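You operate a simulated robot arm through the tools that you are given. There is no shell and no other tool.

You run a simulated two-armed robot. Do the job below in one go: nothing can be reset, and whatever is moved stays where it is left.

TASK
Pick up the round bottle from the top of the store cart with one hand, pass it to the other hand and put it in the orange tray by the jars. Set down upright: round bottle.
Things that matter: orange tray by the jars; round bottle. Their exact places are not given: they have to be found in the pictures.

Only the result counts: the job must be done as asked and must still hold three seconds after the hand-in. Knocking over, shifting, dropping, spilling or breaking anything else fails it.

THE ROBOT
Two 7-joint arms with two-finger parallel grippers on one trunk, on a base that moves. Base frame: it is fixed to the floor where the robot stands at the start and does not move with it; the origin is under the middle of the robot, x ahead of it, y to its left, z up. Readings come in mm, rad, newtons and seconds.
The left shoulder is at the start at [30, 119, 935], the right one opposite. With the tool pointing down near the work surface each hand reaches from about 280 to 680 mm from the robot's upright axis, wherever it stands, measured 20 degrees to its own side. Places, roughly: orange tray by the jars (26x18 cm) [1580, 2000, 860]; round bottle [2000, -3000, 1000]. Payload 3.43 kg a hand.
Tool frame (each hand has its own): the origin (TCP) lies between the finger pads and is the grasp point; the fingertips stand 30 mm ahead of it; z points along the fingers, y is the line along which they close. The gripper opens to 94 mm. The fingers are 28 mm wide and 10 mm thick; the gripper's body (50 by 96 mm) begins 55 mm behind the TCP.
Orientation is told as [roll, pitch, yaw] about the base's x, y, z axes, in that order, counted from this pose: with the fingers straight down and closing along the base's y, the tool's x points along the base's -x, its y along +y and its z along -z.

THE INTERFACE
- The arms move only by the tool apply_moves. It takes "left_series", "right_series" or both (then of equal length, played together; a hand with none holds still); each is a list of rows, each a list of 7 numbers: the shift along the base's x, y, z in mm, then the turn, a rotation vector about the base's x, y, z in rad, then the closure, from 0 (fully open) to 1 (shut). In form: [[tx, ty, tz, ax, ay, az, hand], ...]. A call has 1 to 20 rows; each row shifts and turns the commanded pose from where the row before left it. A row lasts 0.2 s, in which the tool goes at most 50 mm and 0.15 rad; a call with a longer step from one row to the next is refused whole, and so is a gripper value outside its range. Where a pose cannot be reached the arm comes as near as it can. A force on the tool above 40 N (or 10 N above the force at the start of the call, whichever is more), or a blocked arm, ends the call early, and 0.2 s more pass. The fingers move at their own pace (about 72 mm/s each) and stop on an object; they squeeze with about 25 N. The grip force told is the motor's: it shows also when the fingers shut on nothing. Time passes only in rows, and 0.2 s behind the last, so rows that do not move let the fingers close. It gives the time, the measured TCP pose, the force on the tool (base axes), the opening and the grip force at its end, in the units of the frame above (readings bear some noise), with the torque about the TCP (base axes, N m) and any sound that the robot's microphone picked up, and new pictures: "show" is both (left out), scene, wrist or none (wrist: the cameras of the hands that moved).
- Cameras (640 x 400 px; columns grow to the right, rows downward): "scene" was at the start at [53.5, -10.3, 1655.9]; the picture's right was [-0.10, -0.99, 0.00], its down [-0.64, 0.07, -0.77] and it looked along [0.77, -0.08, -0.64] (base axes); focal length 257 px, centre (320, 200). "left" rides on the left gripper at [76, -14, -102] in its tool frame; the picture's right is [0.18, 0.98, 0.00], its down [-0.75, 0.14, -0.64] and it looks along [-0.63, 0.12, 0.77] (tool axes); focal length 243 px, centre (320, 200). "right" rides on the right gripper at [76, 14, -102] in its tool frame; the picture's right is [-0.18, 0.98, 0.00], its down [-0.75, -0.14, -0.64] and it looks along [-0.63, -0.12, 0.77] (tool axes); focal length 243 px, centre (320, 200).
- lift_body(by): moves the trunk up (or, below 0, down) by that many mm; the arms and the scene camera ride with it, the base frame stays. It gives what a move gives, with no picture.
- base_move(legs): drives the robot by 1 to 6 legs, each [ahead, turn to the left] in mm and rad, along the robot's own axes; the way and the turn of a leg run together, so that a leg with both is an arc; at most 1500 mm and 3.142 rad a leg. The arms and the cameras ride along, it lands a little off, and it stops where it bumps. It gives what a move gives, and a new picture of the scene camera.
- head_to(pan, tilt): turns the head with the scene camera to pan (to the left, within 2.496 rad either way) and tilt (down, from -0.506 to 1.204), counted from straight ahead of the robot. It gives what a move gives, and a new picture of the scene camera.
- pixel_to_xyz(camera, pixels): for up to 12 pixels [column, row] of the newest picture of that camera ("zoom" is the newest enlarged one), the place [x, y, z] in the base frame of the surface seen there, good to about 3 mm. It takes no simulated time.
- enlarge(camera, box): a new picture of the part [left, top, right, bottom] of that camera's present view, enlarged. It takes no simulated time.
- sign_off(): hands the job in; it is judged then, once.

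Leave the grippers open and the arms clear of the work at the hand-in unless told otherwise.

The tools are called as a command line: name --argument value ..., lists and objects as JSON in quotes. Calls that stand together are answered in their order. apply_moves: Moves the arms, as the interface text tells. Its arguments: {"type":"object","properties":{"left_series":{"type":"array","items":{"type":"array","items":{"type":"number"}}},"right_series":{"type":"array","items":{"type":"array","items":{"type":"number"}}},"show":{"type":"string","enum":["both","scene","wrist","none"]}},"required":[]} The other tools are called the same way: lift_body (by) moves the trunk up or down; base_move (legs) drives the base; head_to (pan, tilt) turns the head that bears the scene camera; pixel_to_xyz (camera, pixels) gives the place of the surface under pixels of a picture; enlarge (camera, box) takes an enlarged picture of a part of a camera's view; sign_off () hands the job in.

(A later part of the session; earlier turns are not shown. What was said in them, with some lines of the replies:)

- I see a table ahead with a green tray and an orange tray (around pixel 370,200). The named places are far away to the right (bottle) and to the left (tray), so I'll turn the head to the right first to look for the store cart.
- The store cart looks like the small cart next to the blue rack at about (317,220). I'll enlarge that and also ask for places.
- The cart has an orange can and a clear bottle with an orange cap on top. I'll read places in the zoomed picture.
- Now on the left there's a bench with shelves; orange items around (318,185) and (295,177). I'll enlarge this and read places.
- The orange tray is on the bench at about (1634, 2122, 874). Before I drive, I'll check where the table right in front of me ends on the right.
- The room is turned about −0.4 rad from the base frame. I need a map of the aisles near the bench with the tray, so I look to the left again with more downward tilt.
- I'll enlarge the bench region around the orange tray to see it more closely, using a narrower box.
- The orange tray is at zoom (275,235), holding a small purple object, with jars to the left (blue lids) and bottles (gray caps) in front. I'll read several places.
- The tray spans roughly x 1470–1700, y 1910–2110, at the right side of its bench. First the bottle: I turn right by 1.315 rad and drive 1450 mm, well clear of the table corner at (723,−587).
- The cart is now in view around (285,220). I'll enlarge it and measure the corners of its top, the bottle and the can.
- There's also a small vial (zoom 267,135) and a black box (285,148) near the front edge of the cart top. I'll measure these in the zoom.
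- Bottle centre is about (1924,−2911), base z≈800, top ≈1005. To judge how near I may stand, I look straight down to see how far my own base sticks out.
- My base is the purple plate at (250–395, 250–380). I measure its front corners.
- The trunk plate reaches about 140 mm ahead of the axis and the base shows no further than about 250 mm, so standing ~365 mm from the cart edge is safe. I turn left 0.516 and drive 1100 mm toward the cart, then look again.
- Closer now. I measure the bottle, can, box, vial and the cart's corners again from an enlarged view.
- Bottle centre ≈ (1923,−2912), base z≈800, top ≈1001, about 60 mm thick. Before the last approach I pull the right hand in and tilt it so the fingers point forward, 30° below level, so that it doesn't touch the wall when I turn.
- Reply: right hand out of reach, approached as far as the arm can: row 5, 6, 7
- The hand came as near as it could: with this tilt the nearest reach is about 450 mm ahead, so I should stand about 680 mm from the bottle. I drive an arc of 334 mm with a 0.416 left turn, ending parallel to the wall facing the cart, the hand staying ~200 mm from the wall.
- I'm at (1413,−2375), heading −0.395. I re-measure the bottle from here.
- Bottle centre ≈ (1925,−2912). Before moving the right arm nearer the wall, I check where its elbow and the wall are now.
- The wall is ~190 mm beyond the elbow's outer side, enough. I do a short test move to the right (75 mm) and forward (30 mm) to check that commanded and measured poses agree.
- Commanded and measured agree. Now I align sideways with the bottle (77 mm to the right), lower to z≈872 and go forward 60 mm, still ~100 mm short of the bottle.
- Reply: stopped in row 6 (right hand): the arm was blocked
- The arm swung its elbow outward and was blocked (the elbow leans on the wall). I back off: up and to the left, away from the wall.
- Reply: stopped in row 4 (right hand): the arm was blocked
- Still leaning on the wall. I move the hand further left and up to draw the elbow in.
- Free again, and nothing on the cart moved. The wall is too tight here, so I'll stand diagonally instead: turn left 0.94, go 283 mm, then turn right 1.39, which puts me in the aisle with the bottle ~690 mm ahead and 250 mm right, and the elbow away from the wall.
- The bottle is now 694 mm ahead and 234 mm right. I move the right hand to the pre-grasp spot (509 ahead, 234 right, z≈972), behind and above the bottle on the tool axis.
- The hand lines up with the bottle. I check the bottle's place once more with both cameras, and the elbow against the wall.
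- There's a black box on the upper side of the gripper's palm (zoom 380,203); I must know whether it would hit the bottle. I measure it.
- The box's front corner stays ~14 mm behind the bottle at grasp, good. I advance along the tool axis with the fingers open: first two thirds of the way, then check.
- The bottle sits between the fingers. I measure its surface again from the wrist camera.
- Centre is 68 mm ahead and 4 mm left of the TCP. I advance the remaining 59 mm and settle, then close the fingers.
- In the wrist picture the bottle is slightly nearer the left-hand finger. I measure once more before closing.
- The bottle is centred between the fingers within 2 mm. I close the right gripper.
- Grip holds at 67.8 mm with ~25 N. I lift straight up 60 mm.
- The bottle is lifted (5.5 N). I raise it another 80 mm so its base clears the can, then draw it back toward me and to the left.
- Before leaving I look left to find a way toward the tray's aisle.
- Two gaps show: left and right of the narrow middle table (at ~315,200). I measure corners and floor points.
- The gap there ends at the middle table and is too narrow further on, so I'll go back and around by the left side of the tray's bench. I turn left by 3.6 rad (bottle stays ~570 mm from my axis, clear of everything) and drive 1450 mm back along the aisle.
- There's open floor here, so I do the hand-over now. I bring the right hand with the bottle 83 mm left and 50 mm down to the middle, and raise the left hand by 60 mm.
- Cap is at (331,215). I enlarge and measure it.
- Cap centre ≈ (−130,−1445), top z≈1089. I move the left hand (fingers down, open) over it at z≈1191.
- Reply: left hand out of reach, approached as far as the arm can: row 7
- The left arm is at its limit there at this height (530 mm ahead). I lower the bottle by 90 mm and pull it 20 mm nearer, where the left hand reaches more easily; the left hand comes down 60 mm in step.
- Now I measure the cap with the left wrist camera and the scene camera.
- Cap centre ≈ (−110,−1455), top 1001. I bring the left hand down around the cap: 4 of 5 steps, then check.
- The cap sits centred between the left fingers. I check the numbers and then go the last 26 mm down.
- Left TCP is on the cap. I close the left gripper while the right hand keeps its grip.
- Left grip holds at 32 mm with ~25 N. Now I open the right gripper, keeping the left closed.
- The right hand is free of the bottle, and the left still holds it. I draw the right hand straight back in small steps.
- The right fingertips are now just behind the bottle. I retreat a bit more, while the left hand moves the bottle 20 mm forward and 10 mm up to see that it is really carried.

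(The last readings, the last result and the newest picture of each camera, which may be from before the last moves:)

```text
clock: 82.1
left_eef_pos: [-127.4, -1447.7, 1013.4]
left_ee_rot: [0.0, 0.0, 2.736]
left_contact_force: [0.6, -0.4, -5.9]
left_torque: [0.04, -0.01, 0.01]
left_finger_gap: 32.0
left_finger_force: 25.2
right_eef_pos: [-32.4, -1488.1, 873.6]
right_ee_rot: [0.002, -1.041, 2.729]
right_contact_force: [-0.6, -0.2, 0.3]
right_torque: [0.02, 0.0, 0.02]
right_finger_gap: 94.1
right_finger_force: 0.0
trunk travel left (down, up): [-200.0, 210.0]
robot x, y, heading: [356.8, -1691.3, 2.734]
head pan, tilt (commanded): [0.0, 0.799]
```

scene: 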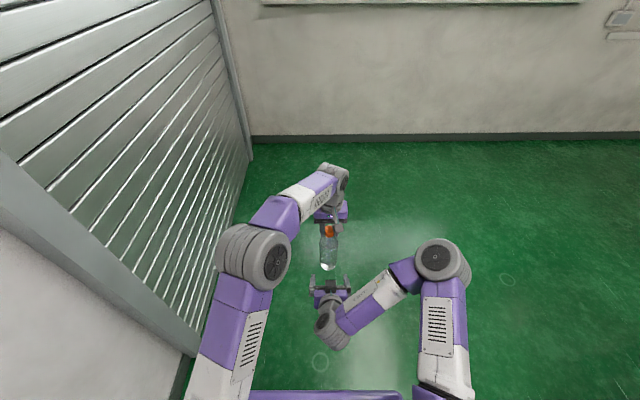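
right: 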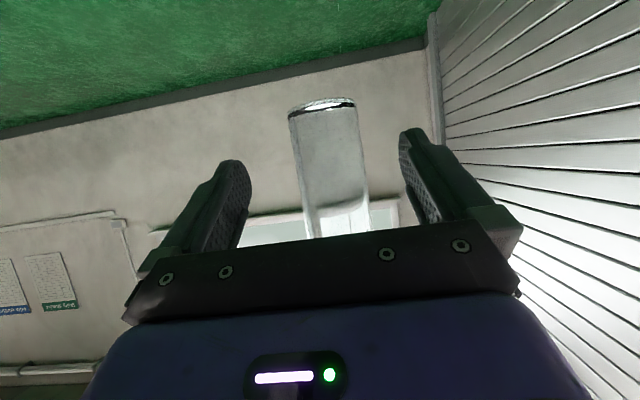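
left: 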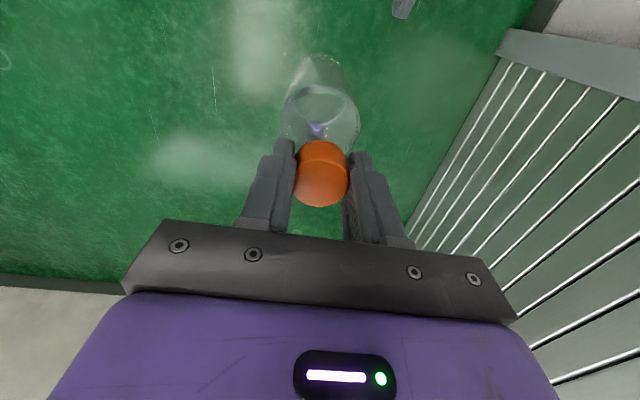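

The left hand now carries the bottle (−5.9 N). I move the right hand aside to the right and back to fingers-down, and bring the bottle to the left and up for driving.

apply_moves --right_series '[[9.6, 22.3, 21.4, -0.059, -0.1364, 0, 0], [9.6, 22.3, 21.4, -0.059, -0.1364, 0, 0], [9.6, 22.3, 21.4, -0.059, -0.1364, 0, 0], [9.6, 22.3, 21.4, -0.059, -0.1364, 0, 0], [9.6, 22.3, 21.4, -0.059, -0.1364, 0, 0], [9.6, 22.3, 21.4, -0.059, -0.1364, 0, 0], [9.6, 22.3, 21.4, -0.059, -0.1364, 0, 0], [0, 0, 0, 0, 0, 0, 0]]' --left_series '[[-0.24, -18.6, 12.9, 0, 0, 0, 1], [-0.24, -18.6, 12.9, 0, 0, 0, 1], [-0.24, -18.6, 12.9, 0, 0, 0, 1], [-0.24, -18.6, 12.9, 0, 0, 0, 1], [-0.24, -18.6, 12.9, 0, 0, 0, 1], [-0.24, -18.6, 12.9, 0, 0, 0, 1], [-0.24, -18.6, 12.9, 0, 0, 0, 1], [0, 0, 0, 0, 0, 0, 1]]'

```text
clock: 83.9
left_eef_pos: [-129.7, -1577.3, 1104.1]
left_ee_rot: [0.001, 0.003, 2.733]
left_contact_force: [-0.3, 0.3, -5.6]
left_torque: [0.0, -0.04, -0.02]
left_finger_gap: 32.2
left_finger_force: 24.7
right_eef_pos: [33.4, -1331.9, 1023.5]
right_ee_rot: [-0.002, 0.002, 2.732]
right_contact_force: [0.0, -0.5, 1.3]
right_torque: [-0.02, 0.01, -0.02]
right_finger_gap: 93.9
right_finger_force: 0.1
trunk travel left (down, up): [-200.0, 210.0]
robot x, y, heading: [357.2, -1692.0, 2.728]
head pan, tilt (commanded): [0.0, 0.799]
```

scene: 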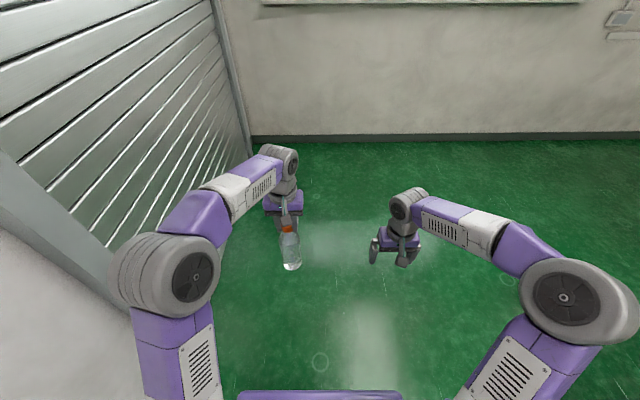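
right: 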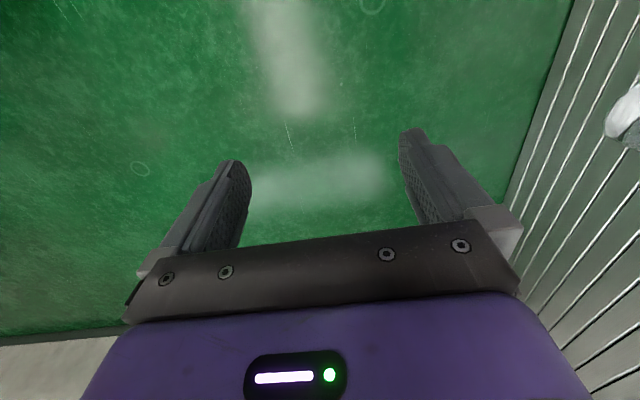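
left: 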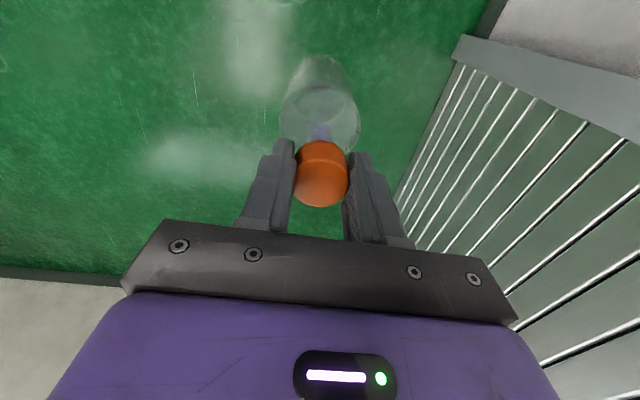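

Good. I check how far the wall ahead is before planning the way.

pixel_to_xyz --camera "scene" --pixels '[[430, 142], [600, 142], [290, 268]]'

head_to --pan -1.2 --tilt 0.35

```text
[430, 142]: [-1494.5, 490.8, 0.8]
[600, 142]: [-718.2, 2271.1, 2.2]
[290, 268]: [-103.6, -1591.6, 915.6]
```

```text
clock: 85.3
left_eef_pos: [-130.8, -1575.9, 1103.5]
left_ee_rot: [-0.001, 0.0, 2.734]
left_contact_force: [-0.3, -0.5, -5.0]
left_torque: [0.0, -0.04, 0.01]
left_finger_gap: 32.3
left_finger_force: 25.0
right_eef_pos: [34.4, -1331.2, 1023.0]
right_ee_rot: [-0.001, 0.0, 2.733]
right_contact_force: [-0.7, -0.7, 0.0]
right_torque: [0.04, 0.01, 0.01]
right_finger_gap: 94.1
right_finger_force: 0.1
trunk travel left (down, up): [-200.0, 210.0]
robot x, y, heading: [353.8, -1690.1, 2.727]
head pan, tilt (commanded): [-1.201, 0.351]
```

scene: 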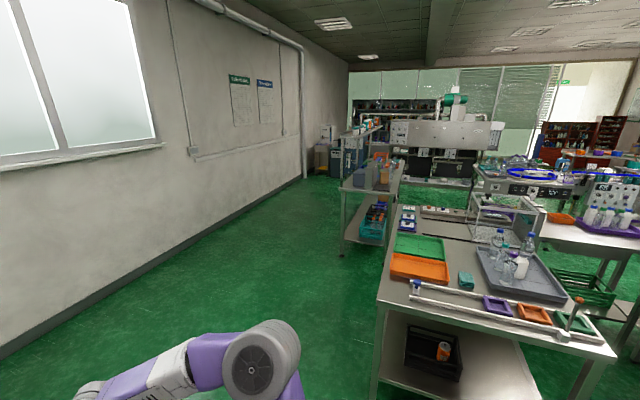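

The left aisle beside the tray's bench is about 1.8 m wide (wall at room u≈−1555, bench edge at 260). I turn right 0.872, drive 2350 mm diagonally, turn right 0.685, and go 1300 mm along the aisle.

base_move --legs '[[0, -0.872], [1500, 0], [850, 0], [0, -0.685], [1300, 0]]'

head_to --pan -0.5 --tilt 0.4

```text
clock: 107.2
left_eef_pos: [351.7, 2277.1, 1104.7]
left_ee_rot: [0.0, 0.002, 1.176]
left_contact_force: [0.0, -0.3, -5.0]
left_torque: [-0.03, 0.02, -0.01]
left_finger_gap: 32.0
left_finger_force: 25.0
right_eef_pos: [598.9, 2116.9, 1023.7]
right_ee_rot: [-0.002, 0.0, 1.175]
right_contact_force: [-0.4, -0.5, -0.3]
right_torque: [0.03, 0.01, 0.03]
right_finger_gap: 94.0
right_finger_force: 0.1
trunk travel left (down, up): [-200.0, 210.0]
robot x, y, heading: [248.2, 1788.5, 1.176]
head pan, tilt (commanded): [-1.201, 0.351]
```

scene: 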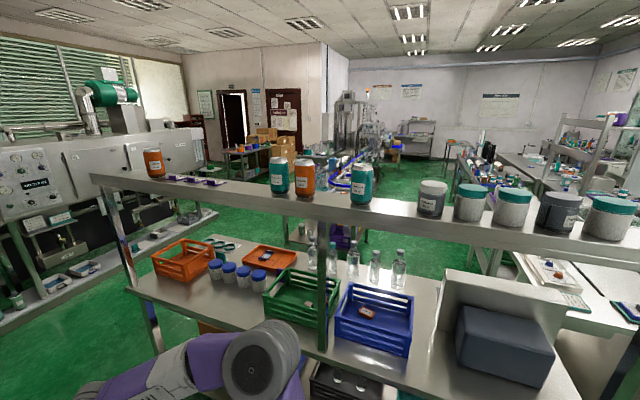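

```text
clock: 108.3
left_eef_pos: [352.1, 2276.0, 1103.2]
left_ee_rot: [0.0, -0.001, 1.179]
left_contact_force: [0.6, 0.2, -4.8]
left_torque: [-0.01, 0.01, -0.01]
left_finger_gap: 32.0
left_finger_force: 24.7
right_eef_pos: [597.9, 2116.9, 1022.2]
right_ee_rot: [-0.002, 0.0, 1.176]
right_contact_force: [-0.3, 0.7, -0.8]
right_torque: [0.03, -0.03, 0.02]
right_finger_gap: 93.8
right_finger_force: 0.1
trunk travel left (down, up): [-200.0, 210.0]
robot x, y, heading: [244.8, 1792.7, 1.176]
head pan, tilt (commanded): [-0.499, 0.4]
```

scene: 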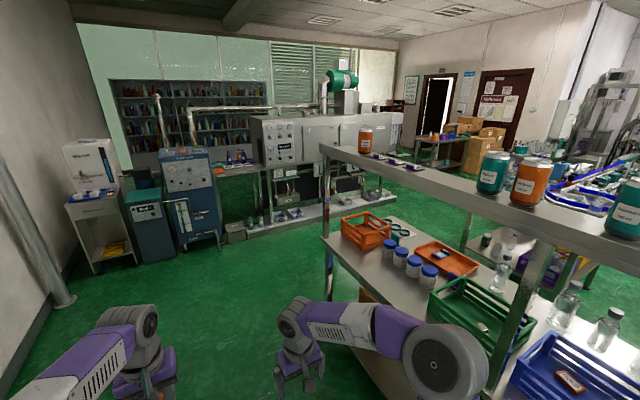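

I'm at (245,1793) beside the bench. The far end of the bench and the white machine's low shelf behind it are visible; I measure the passage between them.

pixel_to_xyz --camera "scene" --pixels '[[324, 240], [390, 215], [250, 240], [395, 195], [330, 218], [430, 225], [300, 265], [440, 205], [465, 240], [230, 240], [420, 210], [370, 212]]'

enlarge --camera "scene" --box '[300, 130, 520, 330]'

```text
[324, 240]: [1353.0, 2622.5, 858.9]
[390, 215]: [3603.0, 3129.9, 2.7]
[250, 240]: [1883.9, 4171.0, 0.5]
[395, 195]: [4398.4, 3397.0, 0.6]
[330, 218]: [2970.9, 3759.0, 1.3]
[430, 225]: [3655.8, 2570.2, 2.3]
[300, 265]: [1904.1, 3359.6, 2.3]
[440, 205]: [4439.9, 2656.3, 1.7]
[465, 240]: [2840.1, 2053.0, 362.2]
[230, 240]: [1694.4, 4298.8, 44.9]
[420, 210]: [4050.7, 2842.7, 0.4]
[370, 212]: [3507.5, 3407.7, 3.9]
```

```text
2.00 times, centred on (410, 230) of scene
```

zoom: 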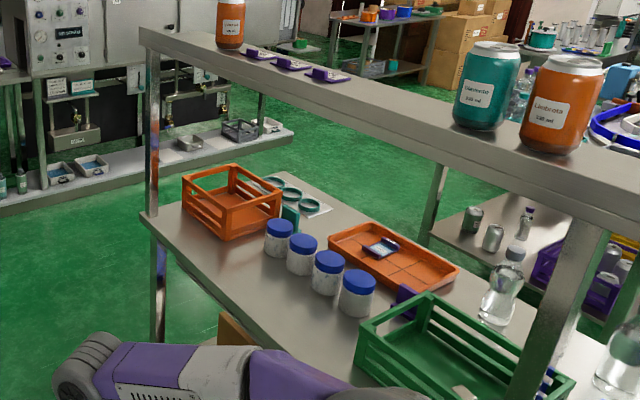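

The tray (zoom 395,255) has a small purple item on its left/centre part; the right part is free. I measure the tray's corners and the item.

enlarge --camera "scene" --box '[400, 225, 500, 295]'

```text
5.71 times, centred on (450, 260) of scene
```

zoom: 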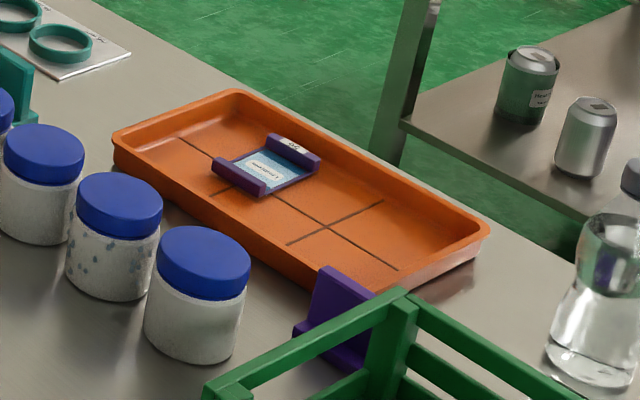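

pixel_to_xyz --camera "zoom" --pixels '[[115, 135], [235, 92], [487, 227], [335, 222], [245, 175], [300, 155], [285, 145], [245, 185], [385, 245], [420, 225], [345, 180], [375, 285]]'

```text
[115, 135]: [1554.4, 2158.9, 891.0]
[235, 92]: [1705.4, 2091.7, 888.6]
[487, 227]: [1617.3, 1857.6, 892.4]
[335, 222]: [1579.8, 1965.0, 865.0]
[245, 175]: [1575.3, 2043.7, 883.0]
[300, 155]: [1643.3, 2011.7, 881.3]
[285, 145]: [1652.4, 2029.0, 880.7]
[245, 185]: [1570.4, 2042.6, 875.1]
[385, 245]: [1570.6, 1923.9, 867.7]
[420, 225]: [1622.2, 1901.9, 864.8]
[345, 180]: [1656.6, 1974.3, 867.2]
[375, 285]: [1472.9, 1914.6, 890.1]
```

The tray's centre is ≈(1587,2006), floor z≈866, rim 891; the free end is toward (1566,1944), which is where the bottle should go. I check the things along the far end of my path.

pixel_to_xyz --camera "scene" --pixels '[[115, 270], [98, 272], [145, 255], [190, 248], [218, 245], [70, 300], [80, 215], [133, 225], [165, 180]]'

lift_body --by 100

```text
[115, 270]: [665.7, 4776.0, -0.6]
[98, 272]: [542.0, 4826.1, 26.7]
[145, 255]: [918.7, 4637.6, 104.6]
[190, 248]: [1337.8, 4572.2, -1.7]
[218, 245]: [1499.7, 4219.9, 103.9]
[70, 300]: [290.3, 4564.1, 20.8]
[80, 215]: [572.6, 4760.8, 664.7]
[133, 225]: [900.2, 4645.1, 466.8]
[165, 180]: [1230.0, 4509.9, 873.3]
```

```text
clock: 109.6
left_eef_pos: [351.8, 2276.6, 1203.0]
left_ee_rot: [0.0, 0.003, 1.18]
left_contact_force: [-0.4, 0.4, -6.4]
left_torque: [-0.04, 0.0, -0.01]
left_finger_gap: 32.2
left_finger_force: 25.7
right_eef_pos: [598.2, 2117.9, 1121.8]
right_ee_rot: [-0.001, -0.001, 1.176]
right_contact_force: [-0.3, -0.4, 0.7]
right_torque: [0.01, 0.01, 0.0]
right_finger_gap: 93.9
right_finger_force: 0.1
trunk travel left (down, up): [-300.0, 110.0]
robot x, y, heading: [243.4, 1787.5, 1.175]
head pan, tilt (commanded): [-0.499, 0.4]
```

All that stands at room v≥4450; the passage at v≈3600 is free. I drive 1854 mm along the aisle, turn right 1.576 and drive 1500 mm past the far end of the bench.

base_move --legs '[[1500, 0], [354, 0], [0, -1.576], [1500, 0]]'

head_to --pan -0.9 --tilt 0.45

```text
clock: 129.7
left_eef_pos: [2800.1, 2762.6, 1205.3]
left_ee_rot: [0.0, 0.002, -0.42]
left_contact_force: [0.6, 0.3, -5.1]
left_torque: [0.02, -0.02, -0.02]
left_finger_gap: 32.2
left_finger_force: 25.3
right_eef_pos: [2633.2, 2522.2, 1122.5]
right_ee_rot: [-0.002, 0.0, -0.425]
right_contact_force: [-0.1, -0.3, -0.1]
right_torque: [-0.01, -0.01, -0.02]
right_finger_gap: 94.1
right_finger_force: 0.1
trunk travel left (down, up): [-300.0, 110.0]
robot x, y, heading: [2317.2, 2883.1, -0.425]
head pan, tilt (commanded): [-0.499, 0.4]
```

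scene: 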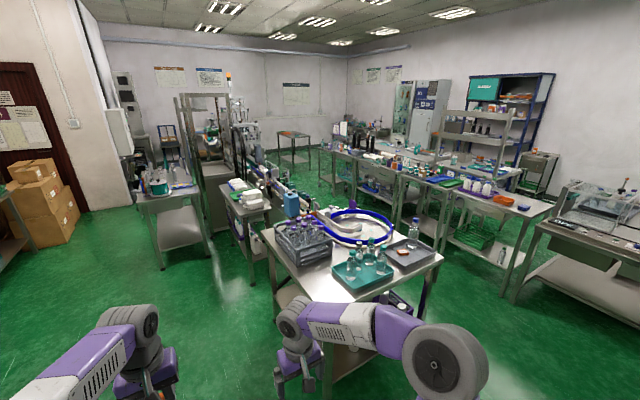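

```text
clock: 130.6
left_eef_pos: [2799.5, 2762.2, 1204.9]
left_ee_rot: [-0.001, 0.002, -0.422]
left_contact_force: [-0.7, 0.6, -5.0]
left_torque: [0.0, 0.01, 0.02]
left_finger_gap: 32.0
left_finger_force: 25.6
right_eef_pos: [2633.2, 2520.9, 1123.8]
right_ee_rot: [-0.003, 0.0, -0.425]
right_contact_force: [0.0, 0.3, 0.1]
right_torque: [-0.02, 0.0, -0.02]
right_finger_gap: 94.2
right_finger_force: 0.0
trunk travel left (down, up): [-300.0, 110.0]
robot x, y, heading: [2317.7, 2884.9, -0.422]
head pan, tilt (commanded): [-0.901, 0.45]
```

scene: 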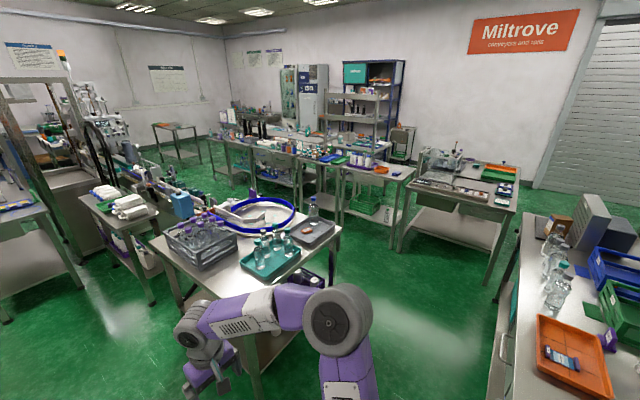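

Now the aisle is ahead to the right, with the tray at (570,350). I measure the aisle's borders.

pixel_to_xyz --camera "scene" --pixels '[[338, 235], [152, 243], [240, 300], [513, 375], [520, 260], [500, 300], [330, 285], [400, 330], [450, 380], [520, 220], [400, 250], [395, 300]]'

```text
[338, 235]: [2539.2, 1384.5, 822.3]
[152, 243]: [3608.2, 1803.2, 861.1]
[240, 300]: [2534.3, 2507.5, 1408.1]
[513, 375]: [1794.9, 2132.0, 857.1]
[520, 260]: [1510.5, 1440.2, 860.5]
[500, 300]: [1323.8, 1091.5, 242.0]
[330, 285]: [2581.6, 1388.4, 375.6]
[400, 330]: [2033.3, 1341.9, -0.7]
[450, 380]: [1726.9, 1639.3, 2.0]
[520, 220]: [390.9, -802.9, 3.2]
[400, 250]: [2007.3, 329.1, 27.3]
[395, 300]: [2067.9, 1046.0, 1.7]
```

The aisle runs from room u≈827 to 1800. I turn right 1.2, drive 1020 mm into the aisle's middle, then turn right 1.918 to face the bench with the tray (bottle bottom at z≈1000, above everything).

base_move --legs '[[0, -1.201], [1020, 0], [0, -1.918]]'

head_to --pan 0.2 --tilt 0.8

```text
clock: 143.5
left_eef_pos: [1760.9, 1990.2, 1203.8]
left_ee_rot: [-0.001, 0.001, 2.716]
left_contact_force: [0.6, -1.2, -3.7]
left_torque: [0.02, -0.03, 0.01]
left_finger_gap: 32.1
left_finger_force: 24.8
right_eef_pos: [1928.4, 2230.9, 1122.7]
right_ee_rot: [-0.001, 0.0, 2.711]
right_contact_force: [-0.7, -0.1, 0.3]
right_torque: [0.01, 0.0, -0.01]
right_finger_gap: 94.0
right_finger_force: 0.1
trunk travel left (down, up): [-300.0, 110.0]
robot x, y, heading: [2246.1, 1866.6, 2.708]
head pan, tilt (commanded): [-0.901, 0.45]
```

scene: 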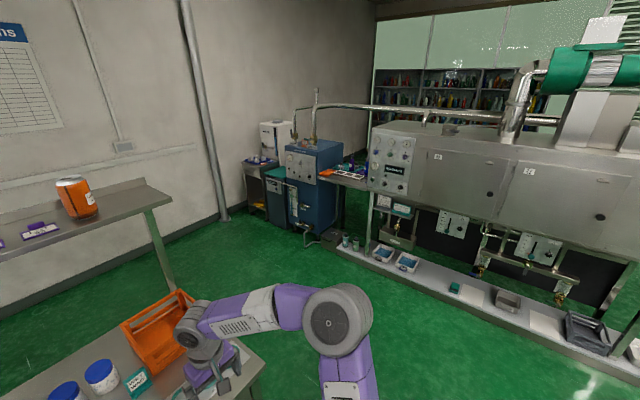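

```text
clock: 144.8
left_eef_pos: [1759.2, 1989.1, 1204.6]
left_ee_rot: [0.001, 0.001, 2.715]
left_contact_force: [-0.5, 0.1, -5.5]
left_torque: [0.0, -0.01, 0.0]
left_finger_gap: 32.0
left_finger_force: 25.1
right_eef_pos: [1928.0, 2231.3, 1122.1]
right_ee_rot: [-0.003, 0.0, 2.713]
right_contact_force: [0.3, -0.1, -0.3]
right_torque: [0.01, 0.02, -0.04]
right_finger_gap: 94.0
right_finger_force: 0.1
trunk travel left (down, up): [-300.0, 110.0]
robot x, y, heading: [2242.3, 1865.6, 2.706]
head pan, tilt (commanded): [0.201, 0.799]
```

scene: 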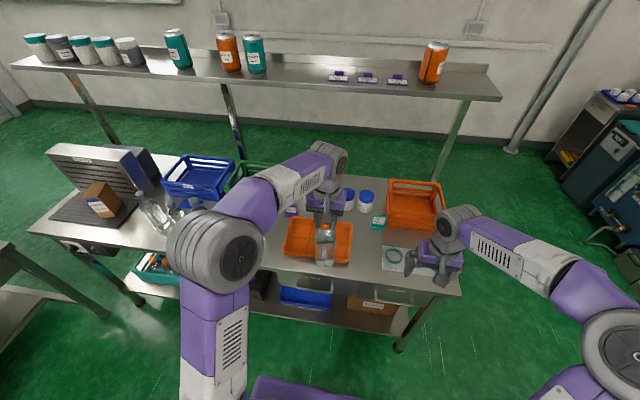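

I'm facing the bench. I measure the tray and the item in it from here.

enlarge --camera "scene" --box '[260, 180, 400, 280]'

```text
4.00 times, centred on (330, 230) of scene
```

zoom: 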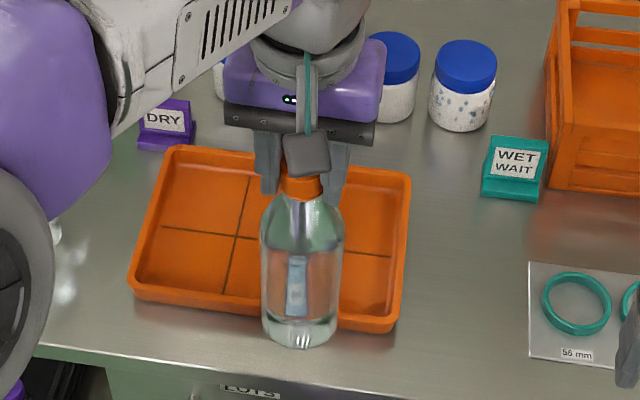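

pixel_to_xyz --camera "zoom" --pixels '[[172, 152], [132, 285], [392, 325], [407, 180], [195, 215], [190, 265], [240, 200], [250, 265], [370, 220], [360, 290], [235, 240], [160, 230]]'

```text
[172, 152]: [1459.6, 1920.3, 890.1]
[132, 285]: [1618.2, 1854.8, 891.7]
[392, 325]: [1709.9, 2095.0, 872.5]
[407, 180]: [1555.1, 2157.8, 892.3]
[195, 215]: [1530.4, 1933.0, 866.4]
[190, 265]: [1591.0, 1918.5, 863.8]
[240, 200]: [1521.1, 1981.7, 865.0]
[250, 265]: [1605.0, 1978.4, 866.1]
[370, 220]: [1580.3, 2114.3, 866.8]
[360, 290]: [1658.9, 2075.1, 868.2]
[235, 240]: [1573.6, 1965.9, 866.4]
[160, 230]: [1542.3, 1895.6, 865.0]
```

Tray corners agree (centre (1586,2007), floor z≈866). The free part is around (1566,1947). I drive 140 mm straight ahead, so that the spot is ~505 mm ahead and ~215 mm left.

base_move --legs '[[140, 0]]'

enlarge --camera "scene" --box '[240, 180, 440, 340]'

```text
clock: 146.1
left_eef_pos: [1633.3, 2050.7, 1203.4]
left_ee_rot: [0.001, 0.002, 2.714]
left_contact_force: [-0.2, 0.1, -5.6]
left_torque: [-0.03, -0.05, -0.02]
left_finger_gap: 32.3
left_finger_force: 25.0
right_eef_pos: [1799.9, 2290.4, 1123.1]
right_ee_rot: [-0.002, 0.0, 2.71]
right_contact_force: [0.1, 0.1, -0.1]
right_torque: [0.01, 0.01, 0.0]
right_finger_gap: 94.1
right_finger_force: 0.1
trunk travel left (down, up): [-300.0, 110.0]
robot x, y, heading: [2115.9, 1925.8, 2.709]
head pan, tilt (commanded): [0.201, 0.799]
```

scene: 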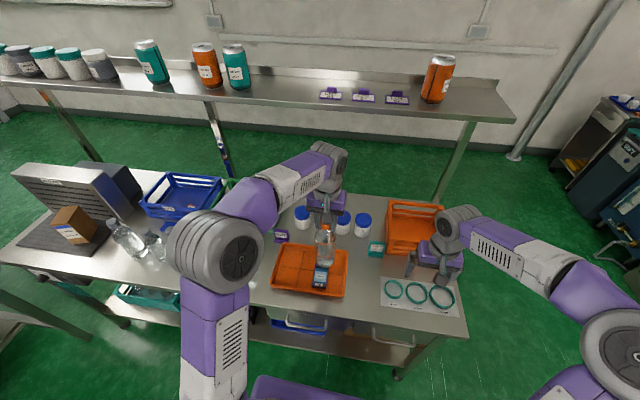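

```text
2.50 times, centred on (340, 260) of scene
```

zoom: 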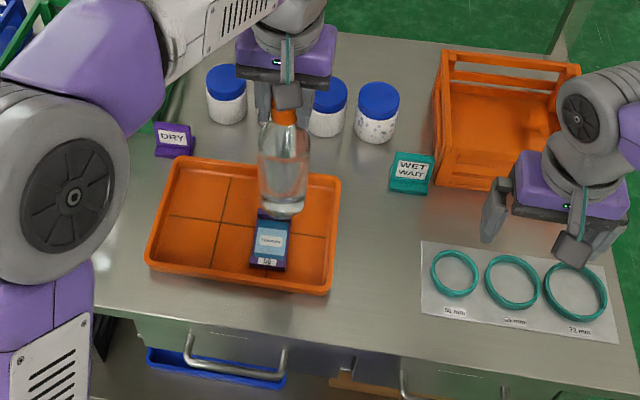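

I measure the item's left edge and the free area's borders in the tray.

pixel_to_xyz --camera "zoom" --pixels '[[250, 268], [257, 222], [268, 250], [288, 270], [175, 225], [200, 175], [190, 255], [222, 215], [155, 262], [175, 162], [235, 280], [245, 180]]'

```text
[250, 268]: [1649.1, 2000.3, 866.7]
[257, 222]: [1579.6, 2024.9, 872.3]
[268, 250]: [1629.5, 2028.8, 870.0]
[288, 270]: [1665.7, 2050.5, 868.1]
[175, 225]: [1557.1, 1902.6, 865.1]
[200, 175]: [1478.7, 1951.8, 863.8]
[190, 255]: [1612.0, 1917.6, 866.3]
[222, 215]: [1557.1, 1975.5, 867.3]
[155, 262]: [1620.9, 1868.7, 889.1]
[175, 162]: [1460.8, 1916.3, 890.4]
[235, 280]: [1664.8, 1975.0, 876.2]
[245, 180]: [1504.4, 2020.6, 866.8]
```

I check whether the bottle hangs upright by reading points on its front at several heights.

pixel_to_xyz --camera "zoom" --pixels '[[283, 205], [284, 190], [284, 170], [262, 170], [306, 170], [265, 195], [303, 195], [285, 120], [285, 212]]'

```text
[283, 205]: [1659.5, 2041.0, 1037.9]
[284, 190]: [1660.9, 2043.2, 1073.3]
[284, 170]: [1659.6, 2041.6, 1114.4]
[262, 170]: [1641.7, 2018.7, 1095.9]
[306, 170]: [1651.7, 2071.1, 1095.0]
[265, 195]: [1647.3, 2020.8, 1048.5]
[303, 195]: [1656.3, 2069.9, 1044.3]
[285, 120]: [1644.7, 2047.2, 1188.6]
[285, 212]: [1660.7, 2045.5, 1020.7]
```

The bottle hangs upright, its axis within a few mm of the left TCP. I move it left over the free part of the tray, keeping the height.

apply_moves --left_series '[[-15.9, -25.5, 0, 0, 0, 0, 1], [-15.9, -25.5, 0, 0, 0, 0, 1], [-15.9, -25.5, 0, 0, 0, 0, 1], [-15.9, -25.5, 0, 0, 0, 0, 1], [0, 0, 0, 0, 0, 0, 1]]'

```text
clock: 147.3
left_eef_pos: [1569.5, 1948.8, 1201.9]
left_ee_rot: [0.001, 0.002, 2.712]
left_contact_force: [0.2, -0.1, -4.2]
left_torque: [-0.02, -0.01, -0.04]
left_finger_gap: 32.1
left_finger_force: 24.7
right_eef_pos: [1801.9, 2291.0, 1122.8]
right_ee_rot: [-0.002, 0.002, 2.711]
right_contact_force: [0.8, -0.1, -0.6]
right_torque: [0.0, -0.03, -0.01]
right_finger_gap: 94.0
right_finger_force: 0.1
trunk travel left (down, up): [-300.0, 110.0]
robot x, y, heading: [2117.8, 1928.3, 2.705]
head pan, tilt (commanded): [0.201, 0.799]
```

scene: 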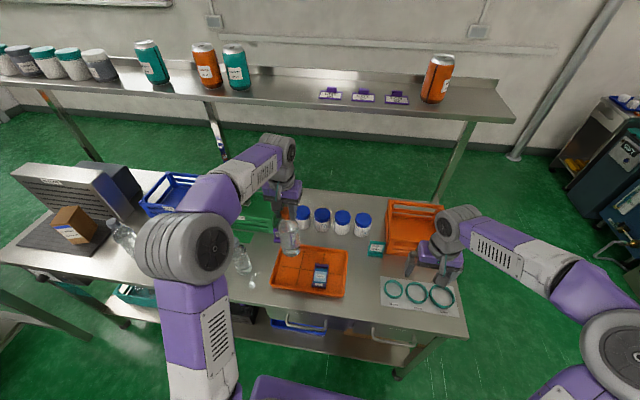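
left: 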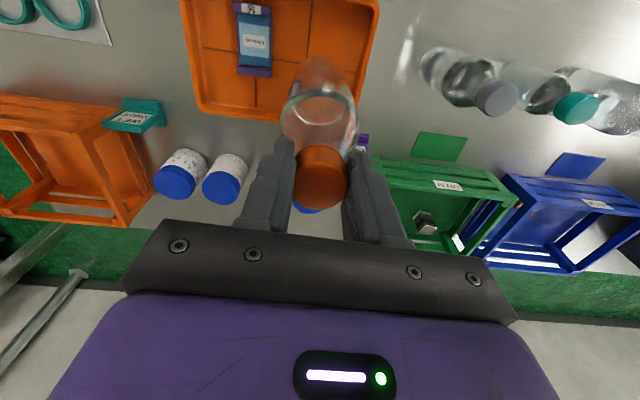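

The bottle is over the free part. I lower it 100 mm and check before the last bit.

apply_moves --left_series '[[-0.5, 0, -25, 0, 0, 0, 1], [-0.5, 0, -25, 0, 0, 0, 1], [0, 0, -25, 0, 0, 0, 1], [0, 0, -25, 0, 0, 0, 1], [0, 0, 0, 0, 0, 0, 1]]'

enlarge --camera "scene" --box '[230, 200, 380, 320]'

```text
clock: 148.5
left_eef_pos: [1566.9, 1947.4, 1102.4]
left_ee_rot: [-0.001, 0.002, 2.715]
left_contact_force: [0.6, 0.1, -5.0]
left_torque: [0.0, -0.04, -0.01]
left_finger_gap: 32.0
left_finger_force: 25.2
right_eef_pos: [1802.8, 2290.6, 1123.3]
right_ee_rot: [-0.003, 0.0, 2.711]
right_contact_force: [0.4, -1.3, -0.6]
right_torque: [0.01, 0.0, 0.01]
right_finger_gap: 93.9
right_finger_force: 0.1
trunk travel left (down, up): [-300.0, 110.0]
robot x, y, heading: [2116.6, 1926.1, 2.708]
head pan, tilt (commanded): [0.201, 0.799]
```

scene: 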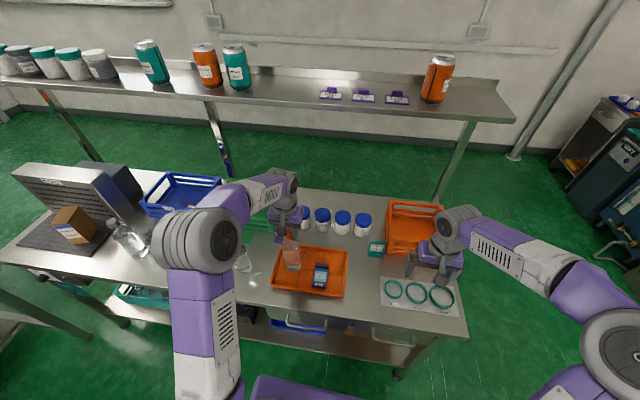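
left: 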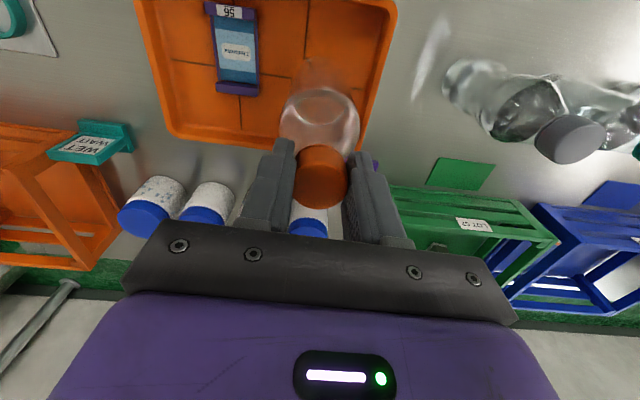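

```text
3.33 times, centred on (305, 260) of scene
```

zoom: 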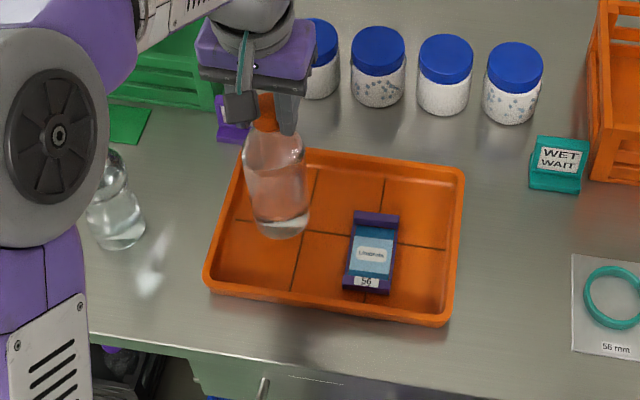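

The bottle is above the free cells. I check its base position relative to the tray before the last lowering.

pixel_to_xyz --camera "zoom" --pixels '[[280, 228], [278, 215], [276, 180], [258, 215], [300, 215], [250, 180], [300, 180], [282, 237]]'

```text
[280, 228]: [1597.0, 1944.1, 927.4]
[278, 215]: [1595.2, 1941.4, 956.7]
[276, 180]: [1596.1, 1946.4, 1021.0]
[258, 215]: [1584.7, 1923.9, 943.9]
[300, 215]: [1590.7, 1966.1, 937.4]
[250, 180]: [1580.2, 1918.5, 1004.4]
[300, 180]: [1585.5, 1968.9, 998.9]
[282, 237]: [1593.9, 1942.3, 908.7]
```

The bottle stands vertical at (1564,1946). I lower 25 mm more, then feel for contact in small steps.

apply_moves --left_series '[[0, 0, -10, 0, 0, 0, 1], [0, 0, -10, 0, 0, 0, 1], [0, 0, -5, 0, 0, 0, 1], [0, 0, 0, 0, 0, 0, 1]]' --show "none"

apply_moves --left_series '[[0, 0, -2, 0, 0, 0, 1], [0, 0, -2, 0, 0, 0, 1], [0, 0, 0, 0, 0, 0, 1]]' --show "none"

```text
clock: 149.5
left_eef_pos: [1568.1, 1949.2, 1078.3]
left_ee_rot: [0.0, 0.001, 2.714]
left_contact_force: [-0.9, -0.1, -5.2]
left_torque: [0.0, 0.01, -0.03]
left_finger_gap: 32.1
left_finger_force: 25.2
right_eef_pos: [1801.8, 2290.2, 1123.5]
right_ee_rot: [-0.001, -0.001, 2.71]
right_contact_force: [0.9, 0.0, -0.8]
right_torque: [0.01, 0.02, 0.03]
right_finger_gap: 94.1
right_finger_force: 0.0
trunk travel left (down, up): [-300.0, 110.0]
robot x, y, heading: [2113.3, 1926.9, 2.708]
head pan, tilt (commanded): [0.201, 0.799]
```

```text
clock: 150.3
left_eef_pos: [1567.9, 1947.0, 1073.9]
left_ee_rot: [0.001, 0.001, 2.714]
left_contact_force: [-0.3, -0.3, -4.1]
left_torque: [0.01, -0.02, -0.02]
left_finger_gap: 32.1
left_finger_force: 25.0
right_eef_pos: [1801.9, 2290.0, 1123.6]
right_ee_rot: [-0.001, -0.001, 2.712]
right_contact_force: [-0.6, 0.1, -0.4]
right_torque: [0.01, 0.03, 0.03]
right_finger_gap: 94.4
right_finger_force: 0.0
trunk travel left (down, up): [-300.0, 110.0]
robot x, y, heading: [2116.1, 1926.8, 2.712]
head pan, tilt (commanded): [0.201, 0.799]
```

No contact yet (−4 to −5 N, still the bottle's weight). I continue down in 1.5–2 mm steps.

apply_moves --left_series '[[0, 0, -1.5, 0, 0, 0, 1], [0, 0, -1.5, 0, 0, 0, 1], [0, 0, 0, 0, 0, 0, 1]]' --show "none"

apply_moves --left_series '[[0, 0, -1.5, 0, 0, 0, 1], [0, 0, 0, 0, 0, 0, 1]]' --show "none"

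```text
clock: 151.1
left_eef_pos: [1567.8, 1948.5, 1070.9]
left_ee_rot: [0.0, 0.003, 2.714]
left_contact_force: [0.0, 0.2, -5.5]
left_torque: [0.0, 0.0, -0.01]
left_finger_gap: 32.1
left_finger_force: 24.6
right_eef_pos: [1801.3, 2291.0, 1123.6]
right_ee_rot: [-0.002, -0.001, 2.711]
right_contact_force: [0.7, -0.9, 0.7]
right_torque: [-0.01, -0.01, -0.03]
right_finger_gap: 93.7
right_finger_force: 0.1
trunk travel left (down, up): [-300.0, 110.0]
robot x, y, heading: [2118.6, 1928.0, 2.71]
head pan, tilt (commanded): [0.201, 0.799]
```

```text
clock: 151.7
left_eef_pos: [1568.5, 1948.0, 1069.9]
left_ee_rot: [0.0, 0.001, 2.713]
left_contact_force: [0.0, 0.8, -6.0]
left_torque: [0.01, 0.02, -0.03]
left_finger_gap: 32.1
left_finger_force: 24.6
right_eef_pos: [1801.8, 2290.4, 1122.5]
right_ee_rot: [-0.002, -0.001, 2.709]
right_contact_force: [-0.2, -0.3, 0.3]
right_torque: [0.03, 0.02, -0.01]
right_finger_gap: 93.5
right_finger_force: 0.0
trunk travel left (down, up): [-300.0, 110.0]
robot x, y, heading: [2115.3, 1927.2, 2.712]
head pan, tilt (commanded): [0.201, 0.799]
```

Still hanging free at TCP z≈1070. I go on down 1.5 mm at a time.

apply_moves --left_series '[[0, 0, -1.5, 0, 0, 0, 1], [0, 0, 0, 0, 0, 0, 1]]' --show "none"

apply_moves --left_series '[[0, 0, -1.5, 0, 0, 0, 1], [0, 0, 0, 0, 0, 0, 1]]' --show "wrist"

```text
clock: 152.3
left_eef_pos: [1568.7, 1947.6, 1068.8]
left_ee_rot: [-0.001, -0.001, 2.714]
left_contact_force: [0.1, -0.4, -2.9]
left_torque: [-0.05, 0.0, 0.0]
left_finger_gap: 32.2
left_finger_force: 25.4
right_eef_pos: [1801.9, 2289.6, 1124.3]
right_ee_rot: [-0.001, 0.0, 2.71]
right_contact_force: [0.7, -1.0, -0.4]
right_torque: [0.0, -0.05, -0.01]
right_finger_gap: 93.9
right_finger_force: 0.2
trunk travel left (down, up): [-300.0, 110.0]
robot x, y, heading: [2113.4, 1927.9, 2.707]
head pan, tilt (commanded): [0.201, 0.799]
```

```text
clock: 152.9
left_eef_pos: [1569.0, 1948.3, 1069.9]
left_ee_rot: [-0.001, -0.001, 2.714]
left_contact_force: [1.8, -0.6, 12.9]
left_torque: [-0.18, -0.26, 0.0]
left_finger_gap: 32.0
left_finger_force: 25.1
right_eef_pos: [1802.2, 2289.7, 1124.5]
right_ee_rot: [-0.001, -0.002, 2.711]
right_contact_force: [-0.5, 0.2, 0.2]
right_torque: [-0.01, 0.0, -0.04]
right_finger_gap: 93.9
right_finger_force: 0.1
trunk travel left (down, up): [-300.0, 110.0]
robot x, y, heading: [2118.4, 1925.5, 2.71]
head pan, tilt (commanded): [0.201, 0.799]
```

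left: 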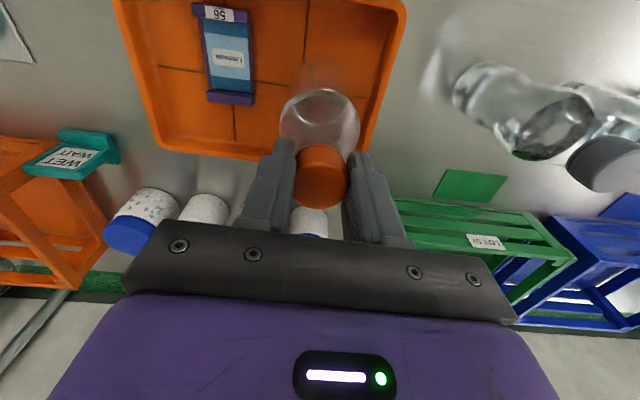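

The bottle has touched down (force now +12.9 N, pressing). I ease up 1 mm and then open the left gripper slowly.

apply_moves --left_series '[[0, 0, 1.0, 0, 0, 0, 1], [0, 0, 0, 0, 0, 0, 1]]' --show "none"

```text
clock: 153.5
left_eef_pos: [1569.1, 1949.0, 1068.6]
left_ee_rot: [-0.001, 0.0, 2.713]
left_contact_force: [-0.3, -0.1, 5.5]
left_torque: [0.11, 0.29, 0.01]
left_finger_gap: 31.9
left_finger_force: 25.3
right_eef_pos: [1801.5, 2289.5, 1122.2]
right_ee_rot: [-0.002, 0.001, 2.71]
right_contact_force: [0.0, 0.2, -0.1]
right_torque: [0.0, 0.0, -0.02]
right_finger_gap: 93.8
right_finger_force: 0.1
trunk travel left (down, up): [-300.0, 110.0]
robot x, y, heading: [2115.3, 1926.7, 2.705]
head pan, tilt (commanded): [0.201, 0.799]
```

Light contact now. I open the left fingers step by step.

apply_moves --left_series '[[0, 0, 0, 0, 0, 0, 0.64], [0, 0, 0, 0, 0, 0, 0.6], [0, 0, 0, 0, 0, 0, 0.5], [0, 0, 0, 0, 0, 0, 0.3], [0, 0, 0, 0, 0, 0, 0], [0, 0, 0, 0, 0, 0, 0], [0, 0, 0, 0, 0, 0, 0]]'

```text
clock: 155.1
left_eef_pos: [1569.3, 1948.5, 1068.8]
left_ee_rot: [0.0, 0.001, 2.714]
left_contact_force: [-0.4, 0.0, 0.8]
left_torque: [0.0, 0.01, 0.0]
left_finger_gap: 93.9
left_finger_force: 0.0
right_eef_pos: [1802.2, 2290.0, 1124.4]
right_ee_rot: [-0.002, -0.001, 2.71]
right_contact_force: [-0.3, 0.1, 0.4]
right_torque: [0.01, -0.01, -0.02]
right_finger_gap: 93.8
right_finger_force: 0.0
trunk travel left (down, up): [-300.0, 110.0]
robot x, y, heading: [2114.6, 1927.0, 2.705]
head pan, tilt (commanded): [0.201, 0.799]
```

scene: 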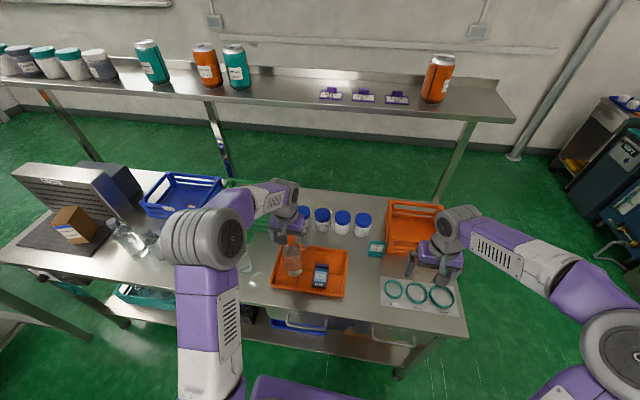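
left: 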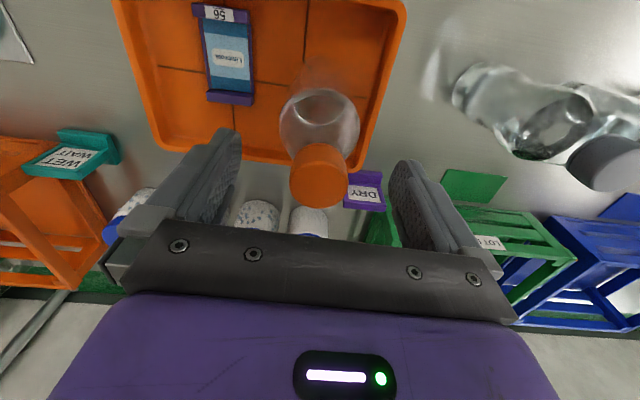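

The fingers are open and the bottle stands. I raise the left hand straight up 130 mm.

apply_moves --left_series '[[0, 0, 10, 0, 0, 0, 0], [0, 0, 25, 0, 0, 0, 0], [0, 0, 30, 0, 0, 0, 0], [0, 0, 30, 0, 0, 0, 0], [0, 0, 35, 0, 0, 0, 0], [0, 0, 0, 0, 0, 0, 0]]'

enlarge --camera "scene" --box '[230, 200, 380, 320]'

```text
clock: 156.5
left_eef_pos: [1568.2, 1950.5, 1199.8]
left_ee_rot: [0.0, 0.002, 2.713]
left_contact_force: [-0.6, -0.5, -1.0]
left_torque: [-0.01, -0.01, -0.01]
left_finger_gap: 94.0
left_finger_force: 0.0
right_eef_pos: [1801.5, 2290.2, 1123.1]
right_ee_rot: [-0.002, 0.0, 2.711]
right_contact_force: [0.1, 0.9, -0.8]
right_torque: [-0.03, -0.01, 0.02]
right_finger_gap: 94.0
right_finger_force: 0.1
trunk travel left (down, up): [-300.0, 110.0]
robot x, y, heading: [2116.7, 1926.8, 2.709]
head pan, tilt (commanded): [0.201, 0.799]
```

scene: 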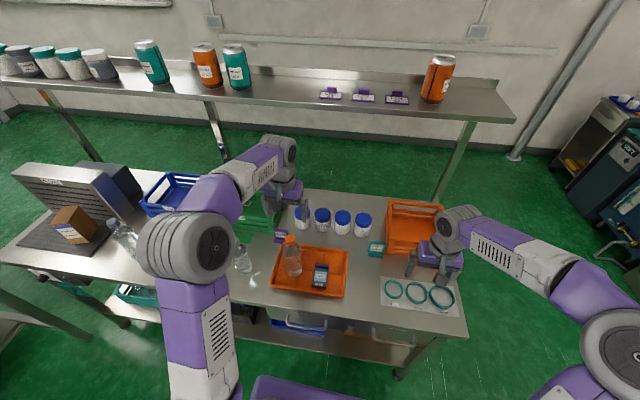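
left: 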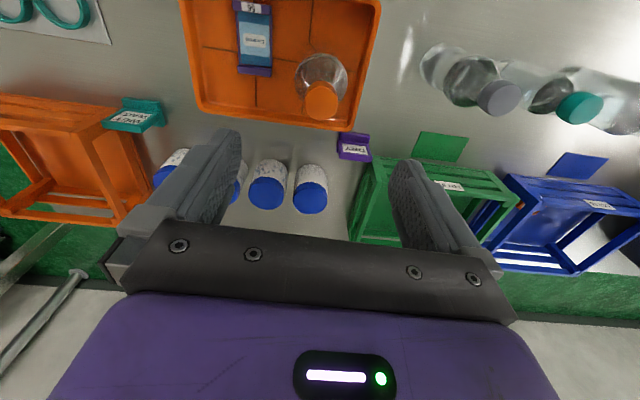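

```text
3.33 times, centred on (305, 260) of scene
```

zoom: 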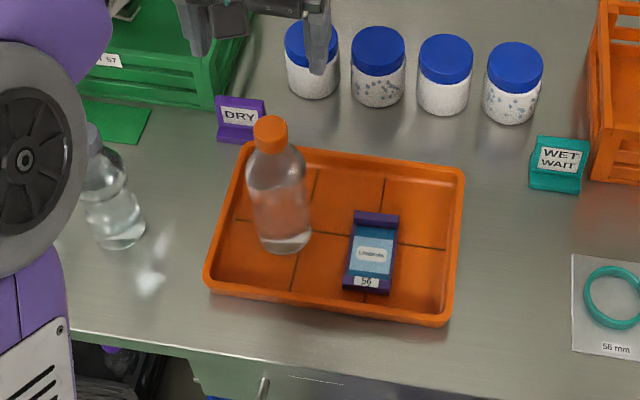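

The bottle stands upright in the free part of the tray and the label item wasn't touched. I back the base off 150 mm so the arms are clear of the bench (both hands are above everything there).

base_move --legs '[[-150, 0]]'

enlarge --camera "scene" --box '[240, 170, 380, 290]'

```text
clock: 157.9
left_eef_pos: [1703.3, 1887.4, 1199.0]
left_ee_rot: [0.0, 0.0, 2.715]
left_contact_force: [-0.3, -0.7, 0.4]
left_torque: [0.03, 0.01, 0.01]
left_finger_gap: 94.1
left_finger_force: 0.0
right_eef_pos: [1937.3, 2227.2, 1123.9]
right_ee_rot: [-0.002, -0.001, 2.712]
right_contact_force: [-0.3, 0.2, 0.0]
right_torque: [0.0, 0.04, 0.01]
right_finger_gap: 93.8
right_finger_force: 0.1
trunk travel left (down, up): [-300.0, 110.0]
robot x, y, heading: [2253.9, 1861.8, 2.711]
head pan, tilt (commanded): [0.201, 0.799]
```

scene: 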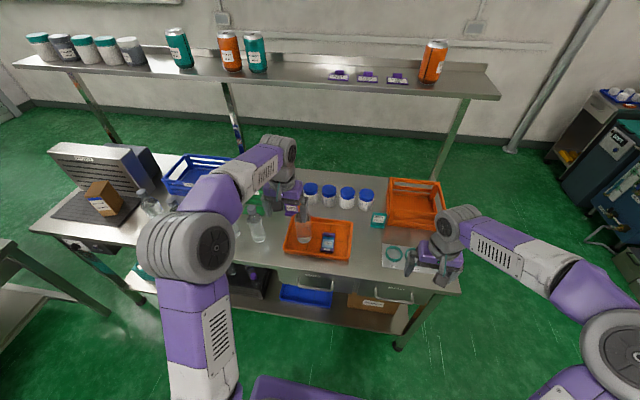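

```text
3.33 times, centred on (310, 230) of scene
```

zoom: 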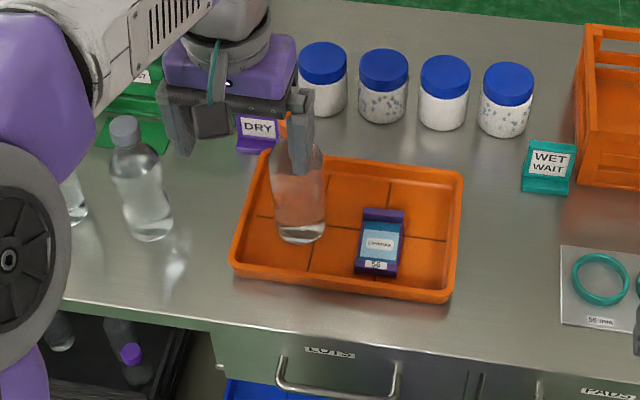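

I draw both hands in further so they are off the bench.

apply_moves --left_series '[[25, -11.5, 0, 0, 0, 0, 0], [25, -11.5, 0, 0, 0, 0, 0], [25, -11.5, 0, 0, 0, 0, 0], [25, -11.5, 0, 0, 0, 0, 0], [0, 0, 0, 0, 0, 0, 0]]' --right_series '[[13, -6, 0, 0, 0, 0, 0], [13, -6, 0, 0, 0, 0, 0], [13, -6, 0, 0, 0, 0, 0], [13, -6, 0, 0, 0, 0, 0], [0, 0, 0, 0, 0, 0, 0]]' --show "scene"

enlarge --camera "scene" --box '[240, 170, 380, 290]'

```text
clock: 159.1
left_eef_pos: [1804.0, 1842.0, 1197.7]
left_ee_rot: [0.0, 0.002, 2.715]
left_contact_force: [-0.7, -0.1, 0.0]
left_torque: [0.0, 0.01, -0.01]
left_finger_gap: 94.2
left_finger_force: 0.1
right_eef_pos: [1987.2, 2202.5, 1121.7]
right_ee_rot: [-0.001, 0.0, 2.712]
right_contact_force: [-0.7, 0.0, -0.5]
right_torque: [0.02, 0.01, -0.02]
right_finger_gap: 94.1
right_finger_force: 0.1
trunk travel left (down, up): [-300.0, 110.0]
robot x, y, heading: [2250.4, 1863.7, 2.714]
head pan, tilt (commanded): [0.201, 0.799]
```

scene: 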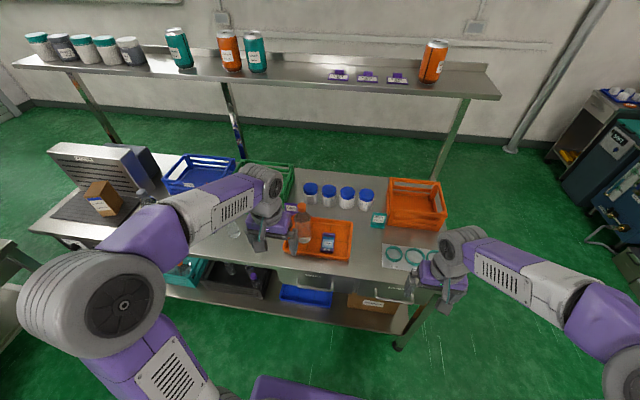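

```text
3.33 times, centred on (310, 230) of scene
```

zoom: 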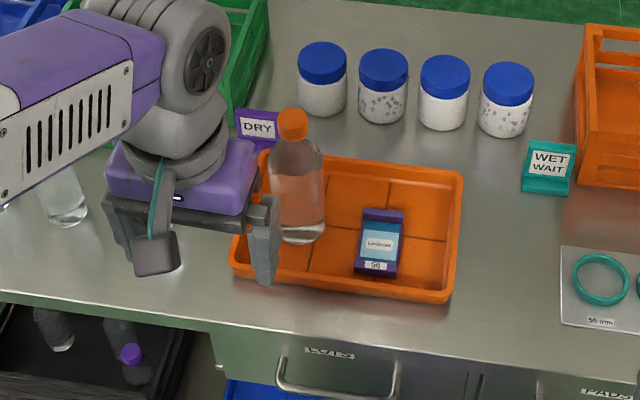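

The bottle stands in the tray. A last numeric check of cap and body to confirm that it is upright.

pixel_to_xyz --camera "zoom" --pixels '[[293, 115], [292, 130], [300, 180], [302, 210], [302, 235], [440, 290], [460, 178]]'

```text
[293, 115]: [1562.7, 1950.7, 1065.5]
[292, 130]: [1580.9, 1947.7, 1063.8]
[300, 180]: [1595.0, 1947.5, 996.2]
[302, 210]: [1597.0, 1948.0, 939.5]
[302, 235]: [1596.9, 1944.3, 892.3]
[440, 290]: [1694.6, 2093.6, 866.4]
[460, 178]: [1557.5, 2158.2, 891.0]
```

The readings show the bottle upright: the cap is centred at about (1564,1950) with its top at z≈1066, the front face is at x≈1596 at every height, and it stands inside the tray. The tray hasn't moved, both grippers are open and empty, and the arms are clear. I hand the job in.

sign_off

```text
The job is handed in.
```

The round bottle now stands upright in the orange tray by the jars. I picked it up from the store cart with the right hand, passed it to the left hand, and the left hand set it down.

- **Placement:** the bottle is in the free part of the tray, about 40 mm from the small label holder already in there. The last readings showed it vertical and the tray unmoved.
- **Elbow contact with the wall:** on the first approach at the cart, the right elbow leaned against the wall and the arm was blocked. I backed off and picked from the aisle side instead. From the scene camera, nothing on the cart moved.
- **At hand-in:** both grippers were open and empty, and the hands were drawn back, well above everything on the bench.
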